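You operate a simulated robot arm through the tools that you are given. There is no shell and no other tool. Be economical: measure what you need, move in short steps, check, and stop when the job is done.

Carry out the task below with a simulated two-armed robot. There is one attempt and no reset: what you move stays moved.

JOB
Switch off the hob, let the pan cool, hold it and scrub it.
Fine: the burnt film goes; the steel saucepan is over 60 C till the orange band is gone; pan on the counter between hob and kettle, yellow brush back where it stood. Set down upright: yellow brush. What is to be rubbed or washed off counts as gone when no trace of it is left.

It is judged by the outcome, as a careful person would: the job done as asked, and still so three seconds after it is handed in. It fails if anything else is knocked over, pushed out of place, dropped, spilled or broken.

ROBOT AND FRAMES
Two 7-joint arms with two-finger parallel grippers on one trunk, on a base that drives. Base frame: it is fixed to the floor where the robot stands at the start and does not move with it; the origin is under the middle of the robot, x ahead of it, y to its left, z up; the surface under the hand at the start is at about z = 0.92. Units: m, degrees, N and s.
The left shoulder is at the start at [0.106, 0.171, 1.188], the right one opposite. With the tool pointing down near the work surface each hand reaches from about 0.42 to 0.9 m from the robot's upright axis, wherever it stands, measured 20 degrees to its own side. Places, roughly: hob [0.7, -0.2, 0.9]; hob power button [0.5, -0.1, 0.9]; steel saucepan (30x17x12 cm) [0.6, -0.2, 1]; yellow brush (5x5x11 cm) [0.5, -0.5, 1]. Payload 4.4 kg a hand.
The tool frame of a hand sits at the grasp point between the pads (the TCP): z along the fingers, y along the line on which they close. The tips reach 0.023 m beyond it. The gripper opens to 0.094 m. The fingers are 0.038 m wide and 0.01 m thick; the gripper's body (0.054 by 0.096 m) begins 0.039 m behind the TCP.
Orientation is that of the tool frame in the base frame, as a unit quaternion [w, x, y, z]. With the fingers straight down and closing along the base's y, the tool's x points along the base's -x, its y along +y and its z along -z.

CONTROLS
- The arms move only by the tool arm_command. It takes "left_increments", "right_increments" or both (then of equal length, played together; a hand with none holds still); each is a list of rows, each a list of 7 numbers: the shift along the base's x, y, z in units of 500 mm (1.0 is 500 mm), then the turn, a rotation vector about the base's x, y, z in units of 45 degrees (1.0 is 45 degrees), then the finger opening in m, from 0 to 0.094. In form: [[tx, ty, tz, wx, wy, wz, hand], ...]. A call has 1 to 20 rows; each row is the pose to reach, as a shift and turn from the pose commanded when the call began. A call with a number of a shift or a turn outside -1 to 1 is refused whole. Each row takes 0.2 s and may step no farther than 0.05 m and 8.6 degrees from the row before; otherwise, or with a gripper value out of range, the whole call is refused. Where a pose cannot be reached the arm comes as near as it can. A force on the tool above 40 N (or 10 N above the force at the start of the call, whichever is more), or a blocked arm, ends the call early, and 0.2 s more pass. Each finger travels about 0.072 m/s and halts on what it meets, pressing with about 44 N; the grip force reading is that of the motor and also rises with nothing between the fingers. The clock runs only during rows and for 0.2 s after the last one: add rows that repeat a pose to give the fingers time. It gives the time, the measured TCP pose, the force on the tool (base axes), the opening and the grip force at its end, in the units of the frame above (readings bear some noise), with the torque about the TCP (base axes, N m) and any sound that the robot's microphone picked up, and new pictures: "views" is both (left out), scene, wrist or none (wrist: the cameras of the hands that moved).
- Cameras (640 x 400 px; columns grow to the right, rows downward): "scene" is now at [0.2107, -0.042, 1.3525]; the picture's right is [-0.46, -0.89, 0.00], its down [-0.32, 0.17, -0.93] and it looks along [0.83, -0.43, -0.36] (base axes); focal length 214 px, centre (320, 200). "left" rides on the left gripper at [0.086, -0.016, -0.075] in its tool frame; the picture's right is [0.18, 0.98, 0.00], its down [-0.58, 0.11, -0.81] and it looks along [-0.79, 0.15, 0.59] (tool axes); focal length 243 px, centre (320, 200). "right" rides on the right gripper at [0.086, 0.016, -0.075] in its tool frame; the picture's right is [-0.18, 0.98, 0.00], its down [-0.58, -0.11, -0.81] and it looks along [-0.79, -0.15, 0.59] (tool axes); focal length 243 px, centre (320, 200). There is no depth. A picture from a camera that has moved, and an enlarged one, comes with that camera's place and axes in the base frame and with its lens.
- lift_body(by): slides the trunk up (or, below 0, down) by that many m; the arms and the scene camera ride with it, the base frame stays. It gives what a move gives, with no picture.
- steer(legs): drives the robot by 1 to 6 legs, each [ahead, left, turn to the left] in m, m and degrees, along the robot's own axes; the way and the turn of a leg run together, so that a leg with both is an arc; at most 1.5 m and 180 degrees a leg. The arms and the cameras ride along, it lands a little off, and it stops where it bumps. It gives what a move gives, and a new picture of the scene camera.
- pan_tilt(pan, tilt): turns the head with the scene camera to pan (to the left, within 80 degrees either way) and tilt (down, from -29 to 69), counted from straight ahead of the robot. It gives what a move gives, and a new picture of the scene camera.
- zoom(camera, box): a new picture of the part [left, top, right, bottom] of that camera's present view, enlarged. It takes no simulated time.
- hand_in(): hands the job in; it is judged then, once.

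Go step by step. Nothing tells you exact positions but the pictures and the camera data: compare them with the known pose of the tool, close in by small moves and look again before you grip or let go. The budget is 120 turns and 260 pictures, counting those below and the enlarged ones. Unless the task says otherwise, let go and move clear before handing in, and close with one line.

The tools are called after "Call:" as name(argument=value, ...) on one line, values as JSON. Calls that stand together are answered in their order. arm_command: Moves the arms, as the interface text tells. Its arguments: {"type":"object","properties":{"left_increments":{"type":"array","items":{"type":"array","items":{"type":"number"}}},"right_increments":{"type":"array","items":{"type":"array","items":{"type":"number"}}},"views":{"type":"string","enum":["both","scene","wrist","none"]}},"required":[]} The other tools are called the same way: lift_body (by) slides the trunk up or down; steer (legs) drives the base; pan_tilt (pan, tilt) turns the head that bears the scene camera; zoom (camera, box) takes an enlarged picture of a part of a camera's view; hand_in () hands the job in.

At the start:

```text
t: 0.0
left_eef_pos: [0.4589, 0.0, 1.3225]
left_tcp_rot: [0.001, 0.0, 1.0, 0.0]
left_force: [0.7, -0.1, 0.6]
left_wrist_torque: [0.02, 0.0, 0.0]
left_width: 0.0941
left_grasp_force: 0.1
right_eef_pos: [0.4094, -0.4726, 1.2408]
right_tcp_rot: [-0.001, 0.0, 1.0, 0.001]
right_force: [0.3, -0.1, 0.0]
right_wrist_torque: [0.01, 0.04, -0.01]
right_width: 0.0941
right_grasp_force: 0.0
trunk travel left (down, up): [-0.2, 0.188]
robot x, y, heading: [-0.0003, 0.0022, -0.2]
head pan, tilt: [-27.2, 21.4]
```

scene: 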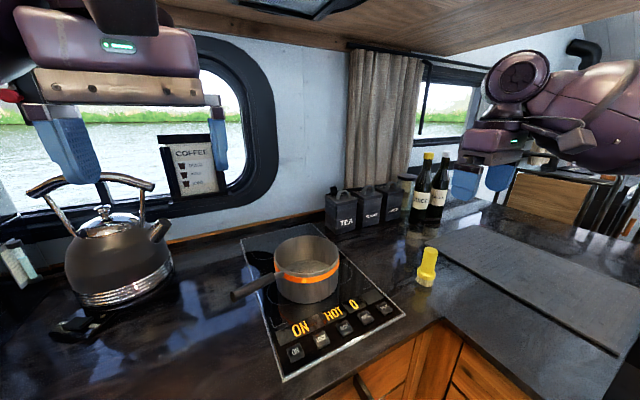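
right: 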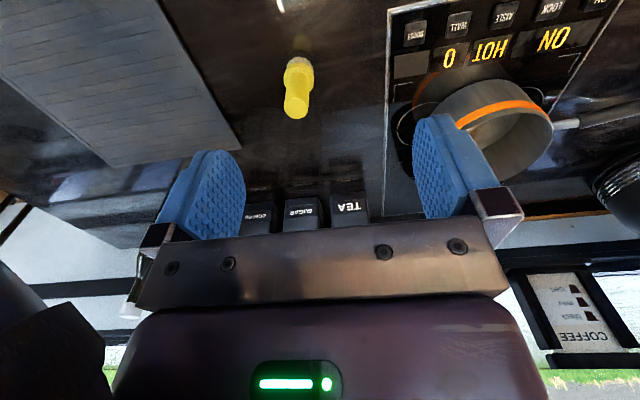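
left: 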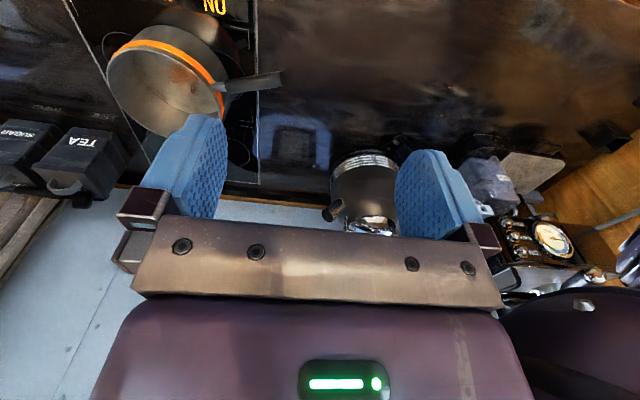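

I see the hob with the hot saucepan on it, five buttons at the front edge, and the yellow brush to its right. I'll zoom in to locate the power button and the film.

Call:
zoom(camera="scene", box=[220, 210, 460, 390])

Call:
zoom(camera="right", box=[240, 0, 640, 250])

Call:
zoom(camera="left", box=[60, 0, 380, 200])

```text
2.22 times, centred on (340, 300) of scene
camera zoom: at [0.2107, -0.042, 1.3525], right [-0.46, -0.89, 0.0], down [-0.32, 0.17, -0.93], along [0.83, -0.43, -0.36], focal length 477 px, centre (276, -22)
```

zoom: 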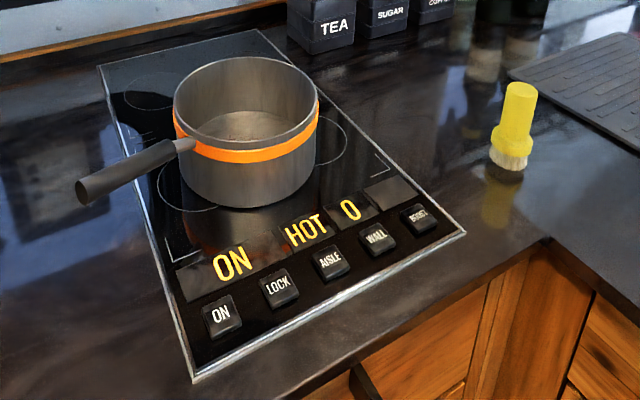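

```text
1.60 times, centred on (440, 125) of right
camera zoom: at [0.3222, -0.4556, 1.3153], right [0.18, 0.98, 0.0], down [0.58, -0.11, 0.81], along [0.79, -0.15, -0.59], focal length 388 px, centre (128, 320)
```

zoom: 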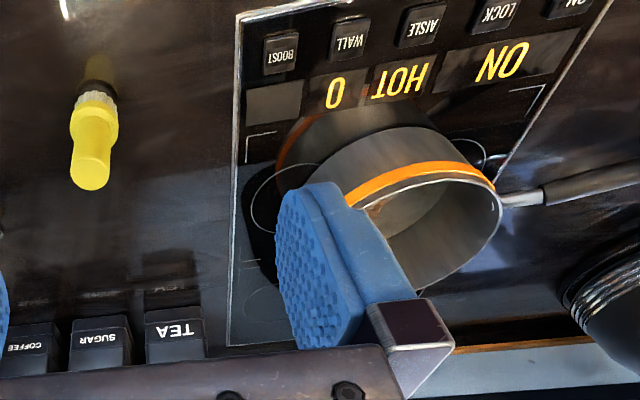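

```text
2.00 times, centred on (220, 100) of left
camera zoom: at [0.373, -0.0159, 1.3967], right [-0.18, 0.98, 0.0], down [0.58, 0.11, 0.81], along [0.79, 0.15, -0.59], focal length 485 px, centre (520, 400)
```

zoom: 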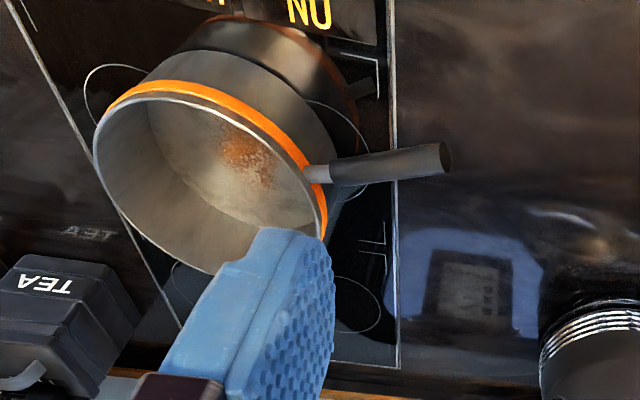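

The film is on the inside bottom of the pan, and the button marked ON sits at about (0.486, -0.128). I'll close the left hand and bring it above that button.

Call:
arm_command(left_increments=[[0.007, -0.032, -0.076, 0, 0, 0, 0.05], [0.014, -0.064, -0.151, 0, 0, 0, 0.0], [0.02, -0.096, -0.227, 0, 0, 0, 0], [0.027, -0.128, -0.302, 0, 0, 0, 0], [0.034, -0.16, -0.378, 0, 0, 0, 0], [0.04, -0.192, -0.454, 0, 0, 0, 0], [0.047, -0.224, -0.53, 0, 0, 0, 0], [0.054, -0.256, -0.605, 0, 0, 0, 0], [0.054, -0.256, -0.605, 0, 0, 0, 0]])

```text
t: 2.0
left_eef_pos: [0.4851, -0.1303, 1.0175]
left_tcp_rot: [0.001, 0.0, 1.0, 0.0]
left_force: [-0.4, -0.2, 0.4]
left_wrist_torque: [0.0, -0.01, 0.01]
left_width: 0.0001
left_grasp_force: 41.7
right_eef_pos: [0.4081, -0.4727, 1.2409]
right_tcp_rot: [0.0, 0.0, 1.0, 0.0]
right_force: [-0.6, -0.1, 0.5]
right_wrist_torque: [-0.04, -0.01, 0.01]
right_width: 0.0939
right_grasp_force: 0.1
trunk travel left (down, up): [-0.2, 0.188]
robot x, y, heading: [-0.0016, -0.0052, 0.0]
head pan, tilt: [-27.2, 21.4]
camera scene: at [0.2103, -0.0416, 1.3527], right [-0.46, -0.89, 0.0], down [-0.32, 0.17, -0.93], along [0.83, -0.43, -0.36], focal length 214 px, centre (320, 200)
camera left: at [0.3992, -0.1463, 1.0926], right [-0.18, 0.98, 0.0], down [0.58, 0.11, 0.81], along [0.79, 0.15, -0.59], focal length 243 px, centre (320, 200)
```

scene: 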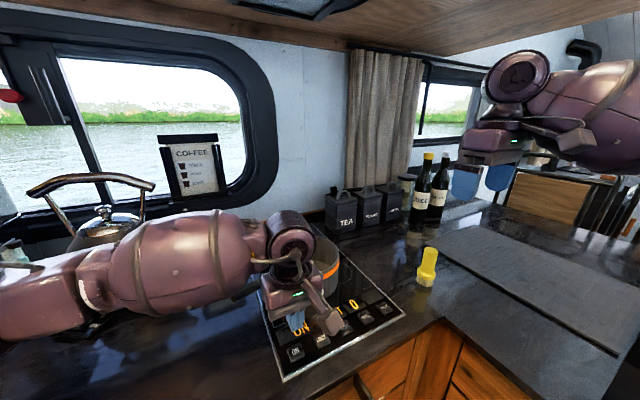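
left: 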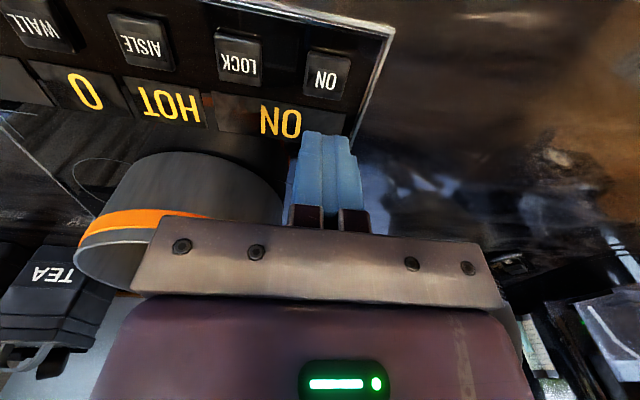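

The button appears at about (0.479, -0.127). I'll adjust and press straight down in small steps.

Call:
arm_command(left_increments=[[-0.012, 0.007, -0.06, 0, 0, 0, 0], [-0.012, 0.007, -0.11, 0, 0, 0, 0], [-0.012, 0.007, -0.124, 0, 0, 0, 0], [-0.012, 0.007, -0.13, 0, 0, 0, 0], [-0.012, 0.007, -0.136, 0, 0, 0, 0], [-0.012, 0.007, -0.136, 0, 0, 0, 0]])

```text
t: 3.4
left_eef_pos: [0.4808, -0.1257, 0.9515]
left_tcp_rot: [0.001, 0.0, 1.0, -0.001]
left_force: [-0.7, -0.7, 1.5]
left_wrist_torque: [-0.01, 0.02, 0.0]
left_width: 0.0
left_grasp_force: 42.5
right_eef_pos: [0.4076, -0.4726, 1.2408]
right_tcp_rot: [0.001, 0.0, 1.0, 0.0]
right_force: [-0.3, -0.9, 0.1]
right_wrist_torque: [0.02, -0.04, -0.02]
right_width: 0.094
right_grasp_force: 0.0
trunk travel left (down, up): [-0.2, 0.188]
robot x, y, heading: [-0.0028, 0.0014, -0.1]
head pan, tilt: [-27.2, 21.4]
heard: click
camera scene: at [0.2106, -0.042, 1.3526], right [-0.46, -0.89, 0.0], down [-0.32, 0.17, -0.93], along [0.83, -0.43, -0.36], focal length 214 px, centre (320, 200)
camera left: at [0.3941, -0.141, 1.0264], right [-0.18, 0.98, 0.0], down [0.58, 0.11, 0.81], along [0.79, 0.15, -0.59], focal length 243 px, centre (320, 200)
```

scene: 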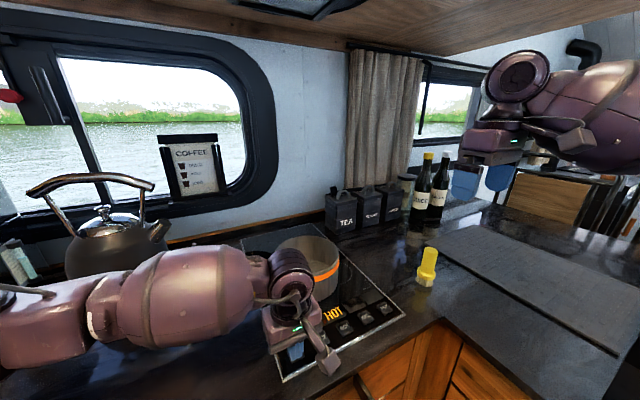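
left: 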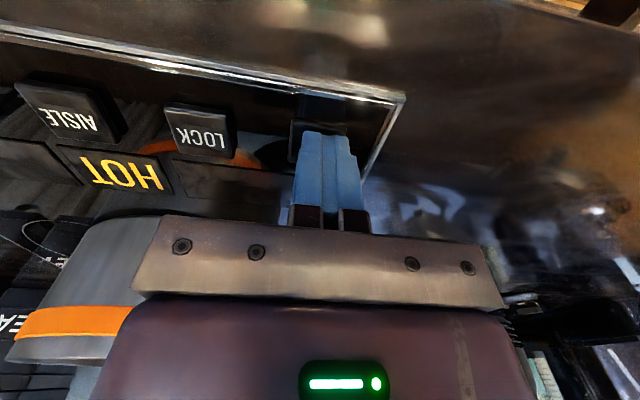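

The display "ON" went out with a click, so the hob is off and only HOT remains. I'll raise the left hand, open it, and bring the right hand above the brush at about (0.487, -0.508).

Call:
arm_command(left_increments=[[0, 0, 0.08, 0, 0, 0, 0], [0, 0, 0.16, 0, 0, 0, 0], [0, 0.04, 0.24, 0, 0, 0, 0.03], [0, 0.1, 0.31, 0, 0, 0, 0.06], [0, 0.16, 0.38, 0, 0, 0, 0.07], [0, 0.24, 0.42, 0, 0, 0, 0.07]], right_increments=[[0.026, -0.012, -0.04, 0, 0, 0, 0.07], [0.052, -0.024, -0.08, 0, 0, 0, 0.07], [0.08, -0.035, -0.12, 0, 0, 0, 0.07], [0.106, -0.047, -0.16, 0, 0, 0, 0.07], [0.132, -0.058, -0.2, 0, 0, 0, 0.07], [0.158, -0.07, -0.24, 0, 0, 0, 0.07]])

```text
t: 4.8
left_eef_pos: [0.4775, -0.0012, 1.1625]
left_tcp_rot: [0.001, 0.0, 1.0, -0.001]
left_force: [0.7, 1.0, 0.7]
left_wrist_torque: [-0.04, 0.02, 0.01]
left_width: 0.0701
left_grasp_force: 0.0
right_eef_pos: [0.4884, -0.5067, 1.1215]
right_tcp_rot: [0.0, 0.0, 1.0, -0.001]
right_force: [0.0, 0.8, 0.7]
right_wrist_torque: [-0.02, 0.01, -0.02]
right_width: 0.07
right_grasp_force: 0.0
trunk travel left (down, up): [-0.2, 0.188]
robot x, y, heading: [-0.0026, 0.0023, -0.0]
head pan, tilt: [-27.2, 21.4]
camera scene: at [0.211, -0.0407, 1.3525], right [-0.46, -0.89, 0.0], down [-0.32, 0.17, -0.93], along [0.83, -0.43, -0.36], focal length 214 px, centre (320, 200)
camera right: at [0.402, -0.4896, 1.1961], right [0.18, 0.98, 0.0], down [0.58, -0.11, 0.81], along [0.79, -0.15, -0.59], focal length 243 px, centre (320, 200)
camera left: at [0.3923, -0.0184, 1.2376], right [-0.18, 0.98, 0.0], down [0.58, 0.11, 0.81], along [0.79, 0.15, -0.59], focal length 243 px, centre (320, 200)
```

scene: 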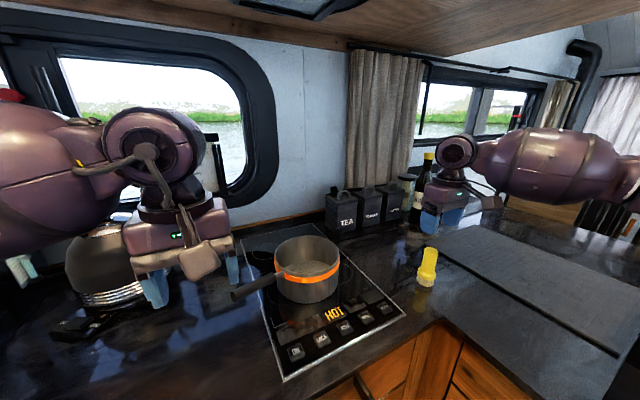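
right: 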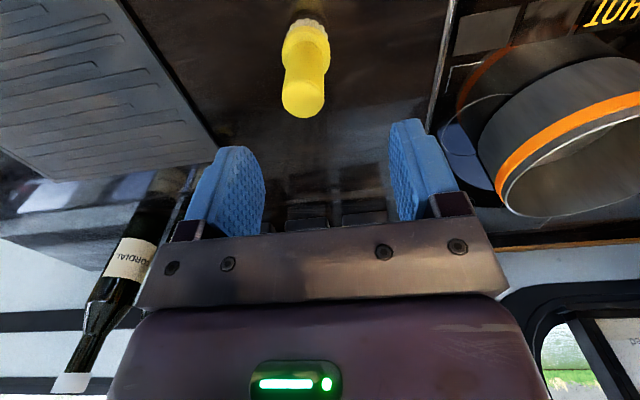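
left: 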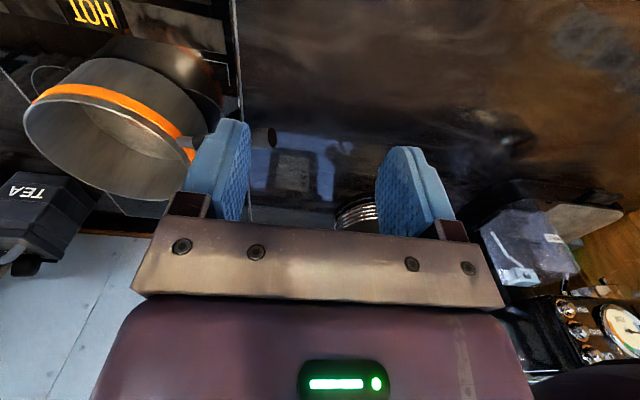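

The orange band is still there, so the pan stays untouched for now. I'll line the right hand up over the brush at about (0.494, -0.517) and lower it to just above the top.

Call:
arm_command(right_increments=[[0.006, -0.02, -0.06, 0, 0, 0, 0.07], [0.012, -0.02, -0.11, 0, 0, 0, 0.07], [0.012, -0.02, -0.11, 0, 0, 0, 0.07]])

Call:
zoom(camera="scene", box=[380, 160, 500, 300])

```text
t: 5.6
left_eef_pos: [0.4783, -0.0041, 1.163]
left_tcp_rot: [0.002, 0.0, 1.0, -0.001]
left_force: [-0.2, -0.3, 1.1]
left_wrist_torque: [-0.02, -0.03, 0.01]
left_width: 0.07
left_grasp_force: 0.1
right_eef_pos: [0.4934, -0.5174, 1.0656]
right_tcp_rot: [0.0, 0.0, 1.0, 0.0]
right_force: [0.3, -0.6, 0.3]
right_wrist_torque: [-0.02, 0.04, -0.04]
right_width: 0.0698
right_grasp_force: 0.0
trunk travel left (down, up): [-0.2, 0.188]
robot x, y, heading: [-0.0004, 0.0018, -0.2]
head pan, tilt: [-27.2, 21.4]
camera scene: at [0.2105, -0.0418, 1.3526], right [-0.46, -0.89, 0.0], down [-0.32, 0.17, -0.93], along [0.83, -0.43, -0.36], focal length 214 px, centre (320, 200)
camera right: at [0.4071, -0.5009, 1.1396], right [0.18, 0.98, 0.0], down [0.58, -0.11, 0.81], along [0.79, -0.15, -0.59], focal length 243 px, centre (320, 200)
```

scene: 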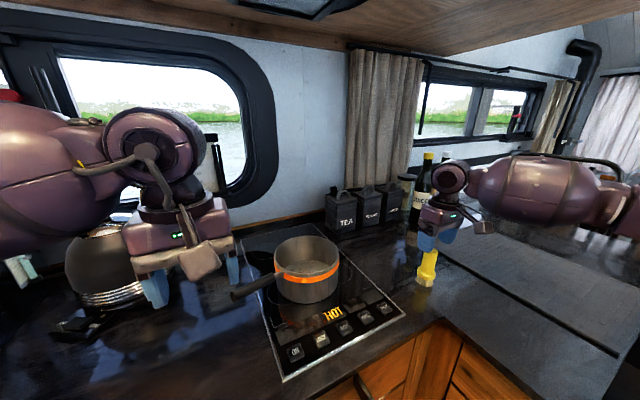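
right: 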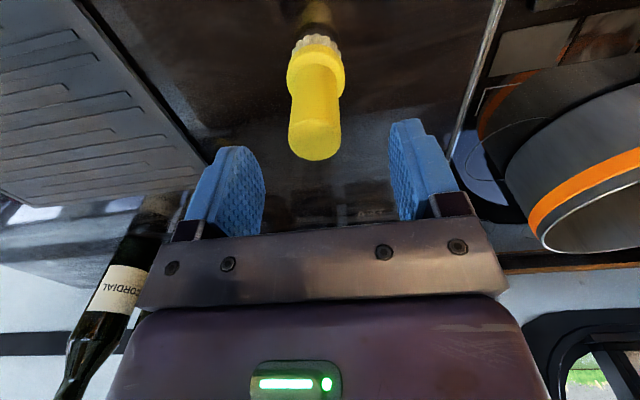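

```text
2.86 times, centred on (440, 230) of scene
camera zoom: at [0.2105, -0.0418, 1.3526], right [-0.46, -0.89, 0.0], down [-0.32, 0.17, -0.93], along [0.83, -0.43, -0.36], focal length 613 px, centre (-23, 114)
```

zoom: 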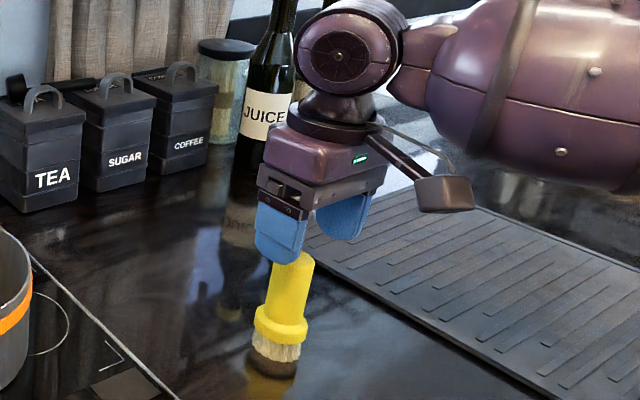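

The brush is nearly centred between the fingers, at about (0.496, -0.520). I'll lower the hand to grip its handle.

Call:
arm_command(right_increments=[[0.006, -0.005, -0.06, 0, 0, 0, 0.07], [0.006, -0.005, -0.11, 0, 0, 0, 0.07], [0.006, -0.005, -0.11, 0, 0, 0, 0.07]], views="wrist")

Call:
zoom(camera="scene", box=[380, 180, 480, 300])

```text
t: 6.4
left_eef_pos: [0.478, -0.005, 1.1625]
left_tcp_rot: [0.001, 0.0, 1.0, 0.0]
left_force: [-0.9, 0.4, -0.2]
left_wrist_torque: [0.02, -0.05, -0.01]
left_width: 0.07
left_grasp_force: 0.1
right_eef_pos: [0.497, -0.5193, 1.0092]
right_tcp_rot: [0.0, 0.0, 1.0, 0.0]
right_force: [-0.7, 0.5, 0.1]
right_wrist_torque: [0.01, -0.02, -0.01]
right_width: 0.0701
right_grasp_force: 0.1
trunk travel left (down, up): [-0.2, 0.188]
robot x, y, heading: [0.0008, -0.0004, 0.2]
head pan, tilt: [-27.2, 21.4]
camera right: at [0.4105, -0.5028, 1.0845], right [0.18, 0.98, 0.0], down [0.58, -0.11, 0.81], along [0.79, -0.15, -0.59], focal length 243 px, centre (320, 200)
```

right: 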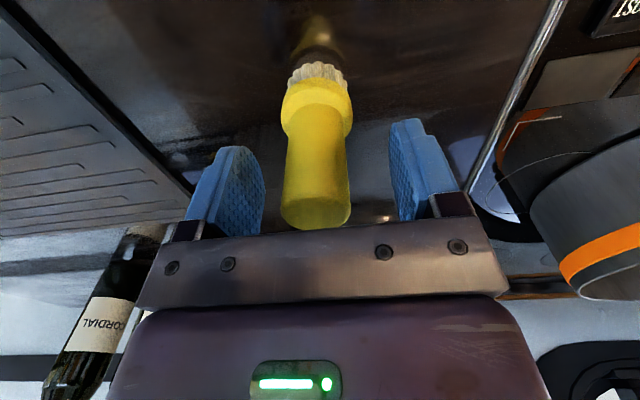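

```text
3.33 times, centred on (430, 240) of scene
camera zoom: at [0.2106, -0.0419, 1.3526], right [-0.46, -0.89, 0.0], down [-0.32, 0.17, -0.93], along [0.83, -0.43, -0.36], focal length 715 px, centre (-47, 67)
```

zoom: 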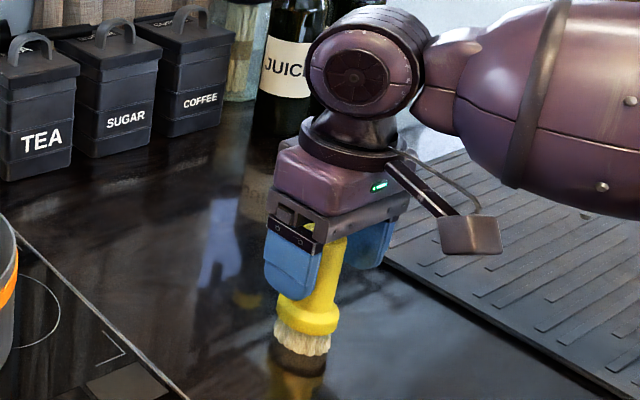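

The brush handle is between the pads. Closing on it now.

Call:
arm_command(right_increments=[[0, 0, 0, 0, 0, 0, 0.045], [0, 0, 0, 0, 0, 0, 0.02], [0, 0, 0, 0, 0, 0, 0.02], [0, 0, 0, 0, 0, 0, 0.02]], views="both")

```text
t: 7.4
left_eef_pos: [0.4778, -0.004, 1.1636]
left_tcp_rot: [0.001, -0.001, 1.0, 0.0]
left_force: [0.6, 0.1, -0.1]
left_wrist_torque: [-0.03, 0.02, 0.0]
left_width: 0.07
left_grasp_force: 0.1
right_eef_pos: [0.4969, -0.5196, 1.0095]
right_tcp_rot: [0.0, 0.001, 1.0, 0.0]
right_force: [-0.3, 0.2, 0.0]
right_wrist_torque: [0.0, 0.0, 0.02]
right_width: 0.0318
right_grasp_force: 44.1
trunk travel left (down, up): [-0.2, 0.188]
robot x, y, heading: [-0.0002, 0.0002, 0.1]
head pan, tilt: [-27.2, 21.4]
camera scene: at [0.2108, -0.0419, 1.3525], right [-0.46, -0.89, 0.0], down [-0.32, 0.17, -0.93], along [0.83, -0.43, -0.36], focal length 214 px, centre (320, 200)
camera right: at [0.4105, -0.5028, 1.0844], right [0.18, 0.98, 0.0], down [0.58, -0.11, 0.81], along [0.79, -0.15, -0.59], focal length 243 px, centre (320, 200)
```

scene: 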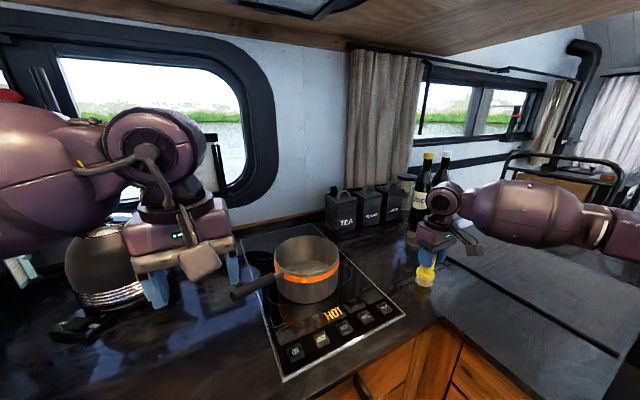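
right: 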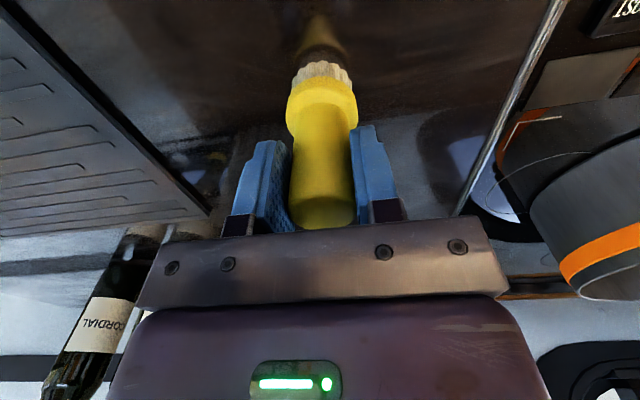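

The brush is held (place noted: TCP 0.497, -0.520, 1.0095). I'll lift it, then look closely at the pan handle.

Call:
arm_command(right_increments=[[0, 0, 0.06, 0, 0, 0, 0.02], [0, 0, 0.14, 0, 0, 0, 0.02], [0, 0.02, 0.22, 0, 0, 0, 0.02], [0, 0.04, 0.3, 0, 0, 0, 0.02], [0, 0.06, 0.36, 0, 0, 0, 0.02], [0, 0.06, 0.36, 0, 0, 0, 0.02]], views="wrist")

Call:
zoom(camera="scene", box=[200, 210, 360, 310])

Call:
zoom(camera="left", box=[0, 0, 320, 240])

```text
t: 8.8
left_eef_pos: [0.4788, -0.0042, 1.1622]
left_tcp_rot: [0.001, 0.0, 1.0, 0.001]
left_force: [0.3, -1.3, 0.5]
left_wrist_torque: [-0.03, -0.02, 0.0]
left_width: 0.07
left_grasp_force: 0.1
right_eef_pos: [0.4973, -0.4896, 1.1876]
right_tcp_rot: [-0.001, 0.001, 1.0, -0.001]
right_force: [0.0, -0.7, -0.8]
right_wrist_torque: [0.04, 0.0, -0.02]
right_width: 0.0319
right_grasp_force: 44.4
trunk travel left (down, up): [-0.2, 0.188]
robot x, y, heading: [0.0023, 0.0013, -0.2]
head pan, tilt: [-27.2, 21.4]
camera right: at [0.4107, -0.473, 1.2628], right [0.19, 0.98, 0.0], down [0.58, -0.11, 0.81], along [0.79, -0.15, -0.59], focal length 243 px, centre (320, 200)
```

right: 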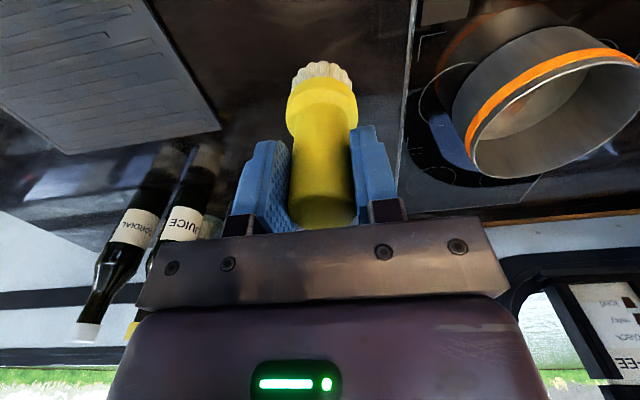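

```text
4.00 times, centred on (280, 260) of scene
camera zoom: at [0.211, -0.0424, 1.3524], right [-0.46, -0.89, 0.0], down [-0.32, 0.17, -0.93], along [0.83, -0.43, -0.36], focal length 858 px, centre (480, -40)
```

zoom: 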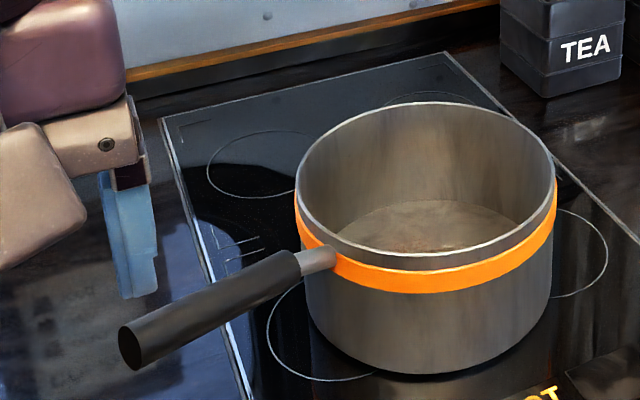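

```text
1.67 times, centred on (160, 120) of left
camera zoom: at [0.3924, -0.0204, 1.2372], right [-0.18, 0.98, 0.0], down [0.58, 0.11, 0.81], along [0.79, 0.15, -0.59], focal length 404 px, centre (587, 333)
```

zoom: 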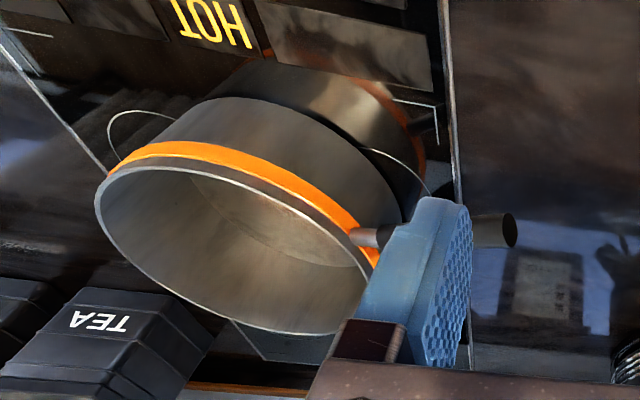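

The handle slopes up from the rim at about (0.62, -0.155) to its end near (0.561, -0.038, 1.04), and the pan centre is near (0.658, -0.233). I'll turn the left hand across the handle and hover above it while the pan cools.

Call:
arm_command(left_increments=[[0.02, -0.02, 0, 0, 0, -0.167, 0.07], [0.04, -0.04, 0, 0, 0, -0.334, 0.07], [0.06, -0.06, 0, 0, 0, -0.5, 0.07], [0.08, -0.08, 0, 0, 0, -0.667, 0.07], [0.1, -0.1, 0, 0, 0, -0.834, 0.07], [0.12, -0.12, 0, 0, 0, -1.0, 0.07], [0.12, -0.12, 0, 0, 0, -1.0, 0.07]], views="none")

```text
t: 10.4
left_eef_pos: [0.5407, -0.0648, 1.1629]
left_tcp_rot: [0.001, 0.383, 0.924, 0.001]
left_force: [0.3, 1.3, 0.9]
left_wrist_torque: [0.04, 0.02, -0.02]
left_width: 0.0701
left_grasp_force: 0.2
right_eef_pos: [0.4978, -0.4881, 1.1884]
right_tcp_rot: [0.0, 0.0, 1.0, 0.0]
right_force: [0.1, -0.3, -1.1]
right_wrist_torque: [0.03, -0.01, -0.06]
right_width: 0.0318
right_grasp_force: 43.7
trunk travel left (down, up): [-0.2, 0.188]
robot x, y, heading: [0.0014, 0.0027, 0.0]
head pan, tilt: [-27.2, 21.4]
```

The left hand turned as wanted. I'll finish the yaw and centre over the handle.

Call:
arm_command(left_increments=[[0.03, -0.014, -0.03, 0, 0, -0.14, 0.07], [0.06, -0.028, -0.06, 0, 0, -0.28, 0.07], [0.086, -0.04, -0.1, 0, 0, -0.409, 0.07], [0.086, -0.04, -0.1, 0, 0, -0.409, 0.07]])

```text
t: 11.4
left_eef_pos: [0.5844, -0.0841, 1.1117]
left_tcp_rot: [0.0, 0.527, 0.85, -0.001]
left_force: [0.3, 0.1, -0.1]
left_wrist_torque: [0.03, -0.01, 0.01]
left_width: 0.07
left_grasp_force: 0.1
right_eef_pos: [0.4969, -0.4898, 1.1888]
right_tcp_rot: [0.001, 0.0, 1.0, 0.0]
right_force: [0.4, 0.8, 0.5]
right_wrist_torque: [0.01, -0.01, 0.0]
right_width: 0.0319
right_grasp_force: 44.3
trunk travel left (down, up): [-0.2, 0.188]
robot x, y, heading: [-0.0015, -0.0011, 0.2]
head pan, tilt: [-27.2, 21.4]
camera scene: at [0.2103, -0.0418, 1.3527], right [-0.46, -0.89, 0.0], down [-0.32, 0.17, -0.93], along [0.83, -0.43, -0.36], focal length 214 px, centre (320, 200)
camera left: at [0.5316, -0.0143, 1.187], right [0.8, 0.6, 0.0], down [0.36, -0.47, 0.81], along [0.49, -0.64, -0.59], focal length 243 px, centre (320, 200)
```

scene: 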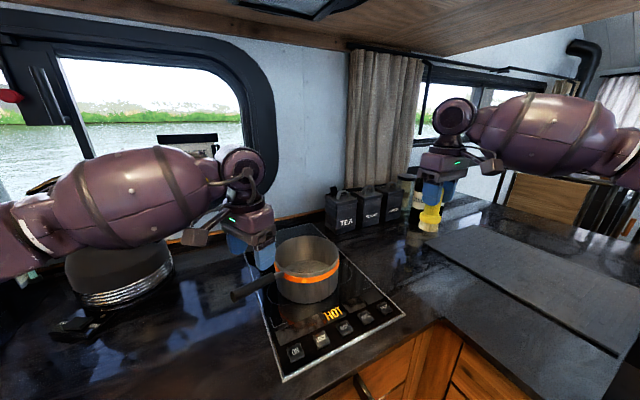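
left: 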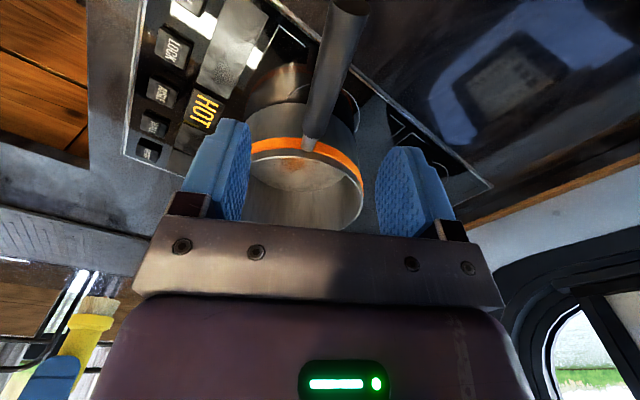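

Alignment with the handle is good to a few millimetres. The band is still orange, so I'll wait.

Call:
arm_command(left_increments=[[0, 0, 0, 0, 0, 0, 0.07], [0, 0, 0, 0, 0, 0, 0.07], [0, 0, 0, 0, 0, 0, 0.07], [0, 0, 0, 0, 0, 0, 0.07], [0, 0, 0, 0, 0, 0, 0.07], [0, 0, 0, 0, 0, 0, 0.07], [0, 0, 0, 0, 0, 0, 0.07], [0, 0, 0, 0, 0, 0, 0.07], [0, 0, 0, 0, 0, 0, 0.07], [0, 0, 0, 0, 0, 0, 0.07], [0, 0, 0, 0, 0, 0, 0.07], [0, 0, 0, 0, 0, 0, 0.07], [0, 0, 0, 0, 0, 0, 0.07], [0, 0, 0, 0, 0, 0, 0.07], [0, 0, 0, 0, 0, 0, 0.07], [0, 0, 0, 0, 0, 0, 0.07], [0, 0, 0, 0, 0, 0, 0.07], [0, 0, 0, 0, 0, 0, 0.07], [0, 0, 0, 0, 0, 0, 0.07], [0, 0, 0, 0, 0, 0, 0.07]], views="wrist")

```text
t: 15.6
left_eef_pos: [0.5839, -0.0848, 1.1116]
left_tcp_rot: [0.001, 0.526, 0.85, 0.0]
left_force: [-0.4, 0.0, -0.1]
left_wrist_torque: [0.01, -0.02, 0.01]
left_width: 0.0697
left_grasp_force: 0.1
right_eef_pos: [0.4971, -0.4888, 1.1867]
right_tcp_rot: [0.001, 0.001, 1.0, 0.0]
right_force: [-0.2, 0.2, -1.3]
right_wrist_torque: [-0.01, 0.0, 0.05]
right_width: 0.0317
right_grasp_force: 43.8
trunk travel left (down, up): [-0.2, 0.188]
robot x, y, heading: [0.0042, -0.0022, 0.0]
head pan, tilt: [-27.2, 21.4]
camera left: at [0.5317, -0.0145, 1.1869], right [0.8, 0.6, 0.0], down [0.36, -0.47, 0.81], along [0.49, -0.64, -0.59], focal length 243 px, centre (320, 200)
```

left: 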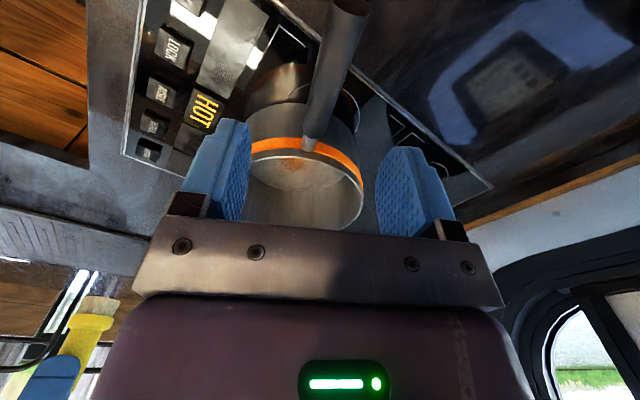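

Still orange, so I keep waiting.

Call:
arm_command(left_increments=[[0, 0, 0, 0, 0, 0, 0.07], [0, 0, 0, 0, 0, 0, 0.07], [0, 0, 0, 0, 0, 0, 0.07], [0, 0, 0, 0, 0, 0, 0.07], [0, 0, 0, 0, 0, 0, 0.07], [0, 0, 0, 0, 0, 0, 0.07], [0, 0, 0, 0, 0, 0, 0.07], [0, 0, 0, 0, 0, 0, 0.07], [0, 0, 0, 0, 0, 0, 0.07], [0, 0, 0, 0, 0, 0, 0.07], [0, 0, 0, 0, 0, 0, 0.07], [0, 0, 0, 0, 0, 0, 0.07], [0, 0, 0, 0, 0, 0, 0.07], [0, 0, 0, 0, 0, 0, 0.07], [0, 0, 0, 0, 0, 0, 0.07], [0, 0, 0, 0, 0, 0, 0.07], [0, 0, 0, 0, 0, 0, 0.07], [0, 0, 0, 0, 0, 0, 0.07], [0, 0, 0, 0, 0, 0, 0.07], [0, 0, 0, 0, 0, 0, 0.07]], views="none")

Call:
arm_command(left_increments=[[0, 0, 0, 0, 0, 0, 0.07], [0, 0, 0, 0, 0, 0, 0.07], [0, 0, 0, 0, 0, 0, 0.07], [0, 0, 0, 0, 0, 0, 0.07], [0, 0, 0, 0, 0, 0, 0.07], [0, 0, 0, 0, 0, 0, 0.07], [0, 0, 0, 0, 0, 0, 0.07], [0, 0, 0, 0, 0, 0, 0.07], [0, 0, 0, 0, 0, 0, 0.07], [0, 0, 0, 0, 0, 0, 0.07], [0, 0, 0, 0, 0, 0, 0.07], [0, 0, 0, 0, 0, 0, 0.07], [0, 0, 0, 0, 0, 0, 0.07], [0, 0, 0, 0, 0, 0, 0.07], [0, 0, 0, 0, 0, 0, 0.07], [0, 0, 0, 0, 0, 0, 0.07], [0, 0, 0, 0, 0, 0, 0.07], [0, 0, 0, 0, 0, 0, 0.07], [0, 0, 0, 0, 0, 0, 0.07], [0, 0, 0, 0, 0, 0, 0.07]], views="wrist")

```text
t: 19.8
left_eef_pos: [0.5845, -0.0837, 1.1121]
left_tcp_rot: [0.001, 0.525, 0.851, -0.001]
left_force: [0.5, -0.2, -0.3]
left_wrist_torque: [0.0, 0.0, 0.03]
left_width: 0.0699
left_grasp_force: 0.0
right_eef_pos: [0.4979, -0.4889, 1.1875]
right_tcp_rot: [0.0, 0.001, 1.0, 0.0]
right_force: [0.5, -0.3, -0.2]
right_wrist_torque: [-0.01, 0.01, 0.01]
right_width: 0.0319
right_grasp_force: 43.7
trunk travel left (down, up): [-0.2, 0.188]
robot x, y, heading: [0.0008, 0.0004, 0.0]
head pan, tilt: [-27.2, 21.4]
```

```text
t: 24.0
left_eef_pos: [0.5843, -0.0847, 1.1113]
left_tcp_rot: [0.0, 0.526, 0.851, -0.001]
left_force: [0.1, -0.6, -0.8]
left_wrist_torque: [0.02, 0.02, -0.01]
left_width: 0.0702
left_grasp_force: 0.0
right_eef_pos: [0.497, -0.4889, 1.1885]
right_tcp_rot: [0.0, 0.0, 1.0, 0.0]
right_force: [0.1, -0.2, -0.5]
right_wrist_torque: [0.03, -0.01, 0.0]
right_width: 0.0321
right_grasp_force: 44.0
trunk travel left (down, up): [-0.2, 0.188]
robot x, y, heading: [-0.002, -0.0002, 0.1]
head pan, tilt: [-27.2, 21.4]
camera left: at [0.5317, -0.0145, 1.1869], right [0.8, 0.6, 0.0], down [0.36, -0.47, 0.81], along [0.49, -0.64, -0.59], focal length 243 px, centre (320, 200)
```

left: 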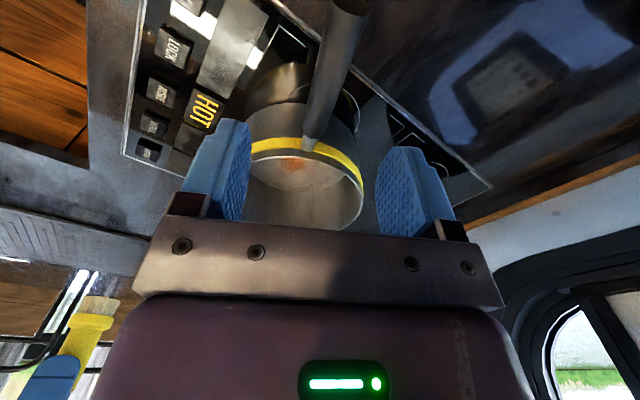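

The band has turned from orange to yellow and HOT is still lit. I'll wait more until the band is truly gone.

Call:
arm_command(left_increments=[[0, 0, 0, 0, 0, 0, 0.07], [0, 0, 0, 0, 0, 0, 0.07], [0, 0, 0, 0, 0, 0, 0.07], [0, 0, 0, 0, 0, 0, 0.07], [0, 0, 0, 0, 0, 0, 0.07], [0, 0, 0, 0, 0, 0, 0.07], [0, 0, 0, 0, 0, 0, 0.07], [0, 0, 0, 0, 0, 0, 0.07], [0, 0, 0, 0, 0, 0, 0.07], [0, 0, 0, 0, 0, 0, 0.07], [0, 0, 0, 0, 0, 0, 0.07], [0, 0, 0, 0, 0, 0, 0.07], [0, 0, 0, 0, 0, 0, 0.07], [0, 0, 0, 0, 0, 0, 0.07], [0, 0, 0, 0, 0, 0, 0.07], [0, 0, 0, 0, 0, 0, 0.07], [0, 0, 0, 0, 0, 0, 0.07], [0, 0, 0, 0, 0, 0, 0.07], [0, 0, 0, 0, 0, 0, 0.07], [0, 0, 0, 0, 0, 0, 0.07]], views="none")

Call:
arm_command(left_increments=[[0, 0, 0, 0, 0, 0, 0.07], [0, 0, 0, 0, 0, 0, 0.07], [0, 0, 0, 0, 0, 0, 0.07], [0, 0, 0, 0, 0, 0, 0.07], [0, 0, 0, 0, 0, 0, 0.07], [0, 0, 0, 0, 0, 0, 0.07], [0, 0, 0, 0, 0, 0, 0.07], [0, 0, 0, 0, 0, 0, 0.07], [0, 0, 0, 0, 0, 0, 0.07], [0, 0, 0, 0, 0, 0, 0.07], [0, 0, 0, 0, 0, 0, 0.07], [0, 0, 0, 0, 0, 0, 0.07], [0, 0, 0, 0, 0, 0, 0.07], [0, 0, 0, 0, 0, 0, 0.07], [0, 0, 0, 0, 0, 0, 0.07], [0, 0, 0, 0, 0, 0, 0.07], [0, 0, 0, 0, 0, 0, 0.07], [0, 0, 0, 0, 0, 0, 0.07], [0, 0, 0, 0, 0, 0, 0.07], [0, 0, 0, 0, 0, 0, 0.07]], views="none")

Call:
arm_command(left_increments=[[0, 0, 0, 0, 0, 0, 0.07], [0, 0, 0, 0, 0, 0, 0.07], [0, 0, 0, 0, 0, 0, 0.07], [0, 0, 0, 0, 0, 0, 0.07], [0, 0, 0, 0, 0, 0, 0.07], [0, 0, 0, 0, 0, 0, 0.07], [0, 0, 0, 0, 0, 0, 0.07], [0, 0, 0, 0, 0, 0, 0.07], [0, 0, 0, 0, 0, 0, 0.07], [0, 0, 0, 0, 0, 0, 0.07], [0, 0, 0, 0, 0, 0, 0.07], [0, 0, 0, 0, 0, 0, 0.07], [0, 0, 0, 0, 0, 0, 0.07], [0, 0, 0, 0, 0, 0, 0.07], [0, 0, 0, 0, 0, 0, 0.07], [0, 0, 0, 0, 0, 0, 0.07], [0, 0, 0, 0, 0, 0, 0.07], [0, 0, 0, 0, 0, 0, 0.07], [0, 0, 0, 0, 0, 0, 0.07], [0, 0, 0, 0, 0, 0, 0.07]], views="wrist")

```text
t: 28.2
left_eef_pos: [0.5846, -0.0844, 1.1117]
left_tcp_rot: [0.001, 0.525, 0.851, 0.0]
left_force: [1.6, 0.1, -0.2]
left_wrist_torque: [0.02, 0.0, -0.01]
left_width: 0.0699
left_grasp_force: 0.1
right_eef_pos: [0.4979, -0.4887, 1.1875]
right_tcp_rot: [0.0, 0.0, 1.0, -0.001]
right_force: [-0.4, -0.2, -0.3]
right_wrist_torque: [0.03, 0.01, -0.01]
right_width: 0.0318
right_grasp_force: 44.0
trunk travel left (down, up): [-0.2, 0.188]
robot x, y, heading: [-0.0025, 0.0018, 0.1]
head pan, tilt: [-27.2, 21.4]
```

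```text
t: 32.4
left_eef_pos: [0.5842, -0.0846, 1.1119]
left_tcp_rot: [0.0, 0.526, 0.851, -0.001]
left_force: [0.9, -0.1, 0.1]
left_wrist_torque: [-0.01, -0.03, -0.02]
left_width: 0.0699
left_grasp_force: 0.0
right_eef_pos: [0.4982, -0.4903, 1.1885]
right_tcp_rot: [0.0, 0.0, 1.0, -0.001]
right_force: [0.3, 1.0, -1.2]
right_wrist_torque: [-0.02, -0.01, 0.02]
right_width: 0.032
right_grasp_force: 44.4
trunk travel left (down, up): [-0.2, 0.188]
robot x, y, heading: [-0.0017, 0.0021, 0.2]
head pan, tilt: [-27.2, 21.4]
```

```text
t: 36.6
left_eef_pos: [0.5842, -0.0841, 1.1124]
left_tcp_rot: [0.001, 0.526, 0.851, 0.0]
left_force: [0.1, 0.4, -0.5]
left_wrist_torque: [-0.02, -0.05, 0.02]
left_width: 0.0702
left_grasp_force: 0.2
right_eef_pos: [0.4974, -0.49, 1.187]
right_tcp_rot: [-0.001, 0.0, 1.0, -0.001]
right_force: [-0.1, 0.2, -1.7]
right_wrist_torque: [0.0, 0.01, -0.04]
right_width: 0.0317
right_grasp_force: 44.1
trunk travel left (down, up): [-0.2, 0.188]
robot x, y, heading: [-0.0003, -0.0002, 0.1]
head pan, tilt: [-27.2, 21.4]
camera left: at [0.5317, -0.0145, 1.1869], right [0.8, 0.6, 0.0], down [0.36, -0.47, 0.81], along [0.49, -0.64, -0.59], focal length 243 px, centre (320, 200)
```

left: 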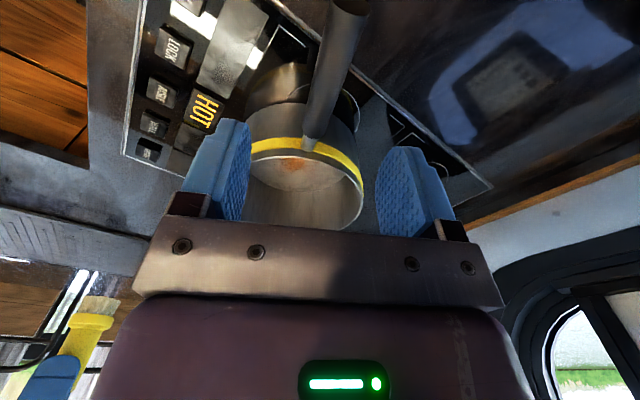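

Still a yellow band and HOT lit, so I wait further to be safe.

Call:
arm_command(left_increments=[[0, 0, 0, 0, 0, 0, 0.07], [0, 0, 0, 0, 0, 0, 0.07], [0, 0, 0, 0, 0, 0, 0.07], [0, 0, 0, 0, 0, 0, 0.07], [0, 0, 0, 0, 0, 0, 0.07], [0, 0, 0, 0, 0, 0, 0.07], [0, 0, 0, 0, 0, 0, 0.07], [0, 0, 0, 0, 0, 0, 0.07], [0, 0, 0, 0, 0, 0, 0.07], [0, 0, 0, 0, 0, 0, 0.07], [0, 0, 0, 0, 0, 0, 0.07], [0, 0, 0, 0, 0, 0, 0.07], [0, 0, 0, 0, 0, 0, 0.07], [0, 0, 0, 0, 0, 0, 0.07], [0, 0, 0, 0, 0, 0, 0.07], [0, 0, 0, 0, 0, 0, 0.07], [0, 0, 0, 0, 0, 0, 0.07], [0, 0, 0, 0, 0, 0, 0.07], [0, 0, 0, 0, 0, 0, 0.07], [0, 0, 0, 0, 0, 0, 0.07]], views="none")

Call:
arm_command(left_increments=[[0, 0, 0, 0, 0, 0, 0.07], [0, 0, 0, 0, 0, 0, 0.07], [0, 0, 0, 0, 0, 0, 0.07], [0, 0, 0, 0, 0, 0, 0.07], [0, 0, 0, 0, 0, 0, 0.07], [0, 0, 0, 0, 0, 0, 0.07], [0, 0, 0, 0, 0, 0, 0.07], [0, 0, 0, 0, 0, 0, 0.07], [0, 0, 0, 0, 0, 0, 0.07], [0, 0, 0, 0, 0, 0, 0.07], [0, 0, 0, 0, 0, 0, 0.07], [0, 0, 0, 0, 0, 0, 0.07], [0, 0, 0, 0, 0, 0, 0.07], [0, 0, 0, 0, 0, 0, 0.07], [0, 0, 0, 0, 0, 0, 0.07], [0, 0, 0, 0, 0, 0, 0.07], [0, 0, 0, 0, 0, 0, 0.07], [0, 0, 0, 0, 0, 0, 0.07], [0, 0, 0, 0, 0, 0, 0.07], [0, 0, 0, 0, 0, 0, 0.07]], views="none")

Call:
arm_command(left_increments=[[0, 0, 0, 0, 0, 0, 0.07], [0, 0, 0, 0, 0, 0, 0.07], [0, 0, 0, 0, 0, 0, 0.07], [0, 0, 0, 0, 0, 0, 0.07], [0, 0, 0, 0, 0, 0, 0.07], [0, 0, 0, 0, 0, 0, 0.07], [0, 0, 0, 0, 0, 0, 0.07], [0, 0, 0, 0, 0, 0, 0.07], [0, 0, 0, 0, 0, 0, 0.07], [0, 0, 0, 0, 0, 0, 0.07], [0, 0, 0, 0, 0, 0, 0.07], [0, 0, 0, 0, 0, 0, 0.07], [0, 0, 0, 0, 0, 0, 0.07], [0, 0, 0, 0, 0, 0, 0.07], [0, 0, 0, 0, 0, 0, 0.07], [0, 0, 0, 0, 0, 0, 0.07], [0, 0, 0, 0, 0, 0, 0.07], [0, 0, 0, 0, 0, 0, 0.07], [0, 0, 0, 0, 0, 0, 0.07], [0, 0, 0, 0, 0, 0, 0.07]], views="wrist")

```text
t: 40.8
left_eef_pos: [0.5836, -0.0857, 1.1116]
left_tcp_rot: [0.001, 0.525, 0.851, 0.0]
left_force: [-1.8, -0.6, 0.6]
left_wrist_torque: [-0.02, 0.01, 0.01]
left_width: 0.0699
left_grasp_force: 0.0
right_eef_pos: [0.4968, -0.4881, 1.188]
right_tcp_rot: [0.0, 0.0, 1.0, 0.001]
right_force: [0.9, 0.1, -0.4]
right_wrist_torque: [0.04, -0.01, 0.02]
right_width: 0.0319
right_grasp_force: 43.9
trunk travel left (down, up): [-0.2, 0.188]
robot x, y, heading: [-0.0014, -0.003, -0.1]
head pan, tilt: [-27.2, 21.4]
```

```text
t: 45.0
left_eef_pos: [0.5834, -0.0849, 1.1127]
left_tcp_rot: [0.001, 0.525, 0.851, 0.0]
left_force: [0.7, 0.1, 0.1]
left_wrist_torque: [0.03, -0.01, -0.02]
left_width: 0.0703
left_grasp_force: 0.1
right_eef_pos: [0.4966, -0.4896, 1.1871]
right_tcp_rot: [0.0, 0.0, 1.0, 0.0]
right_force: [0.2, -0.3, -0.8]
right_wrist_torque: [0.0, 0.01, 0.01]
right_width: 0.0317
right_grasp_force: 43.8
trunk travel left (down, up): [-0.2, 0.188]
robot x, y, heading: [-0.0033, 0.0007, -0.1]
head pan, tilt: [-27.2, 21.4]
```

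```text
t: 49.2
left_eef_pos: [0.5848, -0.0861, 1.1116]
left_tcp_rot: [0.0, 0.525, 0.851, 0.0]
left_force: [-0.2, 0.1, 0.0]
left_wrist_torque: [0.01, 0.0, -0.02]
left_width: 0.07
left_grasp_force: 0.2
right_eef_pos: [0.4972, -0.4889, 1.189]
right_tcp_rot: [0.0, 0.0, 1.0, 0.0]
right_force: [-0.1, -0.1, -0.5]
right_wrist_torque: [0.01, 0.02, 0.02]
right_width: 0.0316
right_grasp_force: 44.2
trunk travel left (down, up): [-0.2, 0.188]
robot x, y, heading: [0.0025, -0.0016, 0.2]
head pan, tilt: [-27.2, 21.4]
camera left: at [0.5317, -0.0145, 1.1869], right [0.8, 0.6, 0.0], down [0.36, -0.47, 0.81], along [0.49, -0.64, -0.59], focal length 243 px, centre (320, 200)
```

left: 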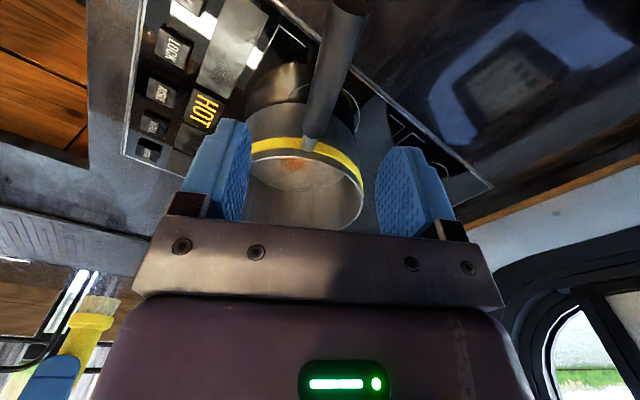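

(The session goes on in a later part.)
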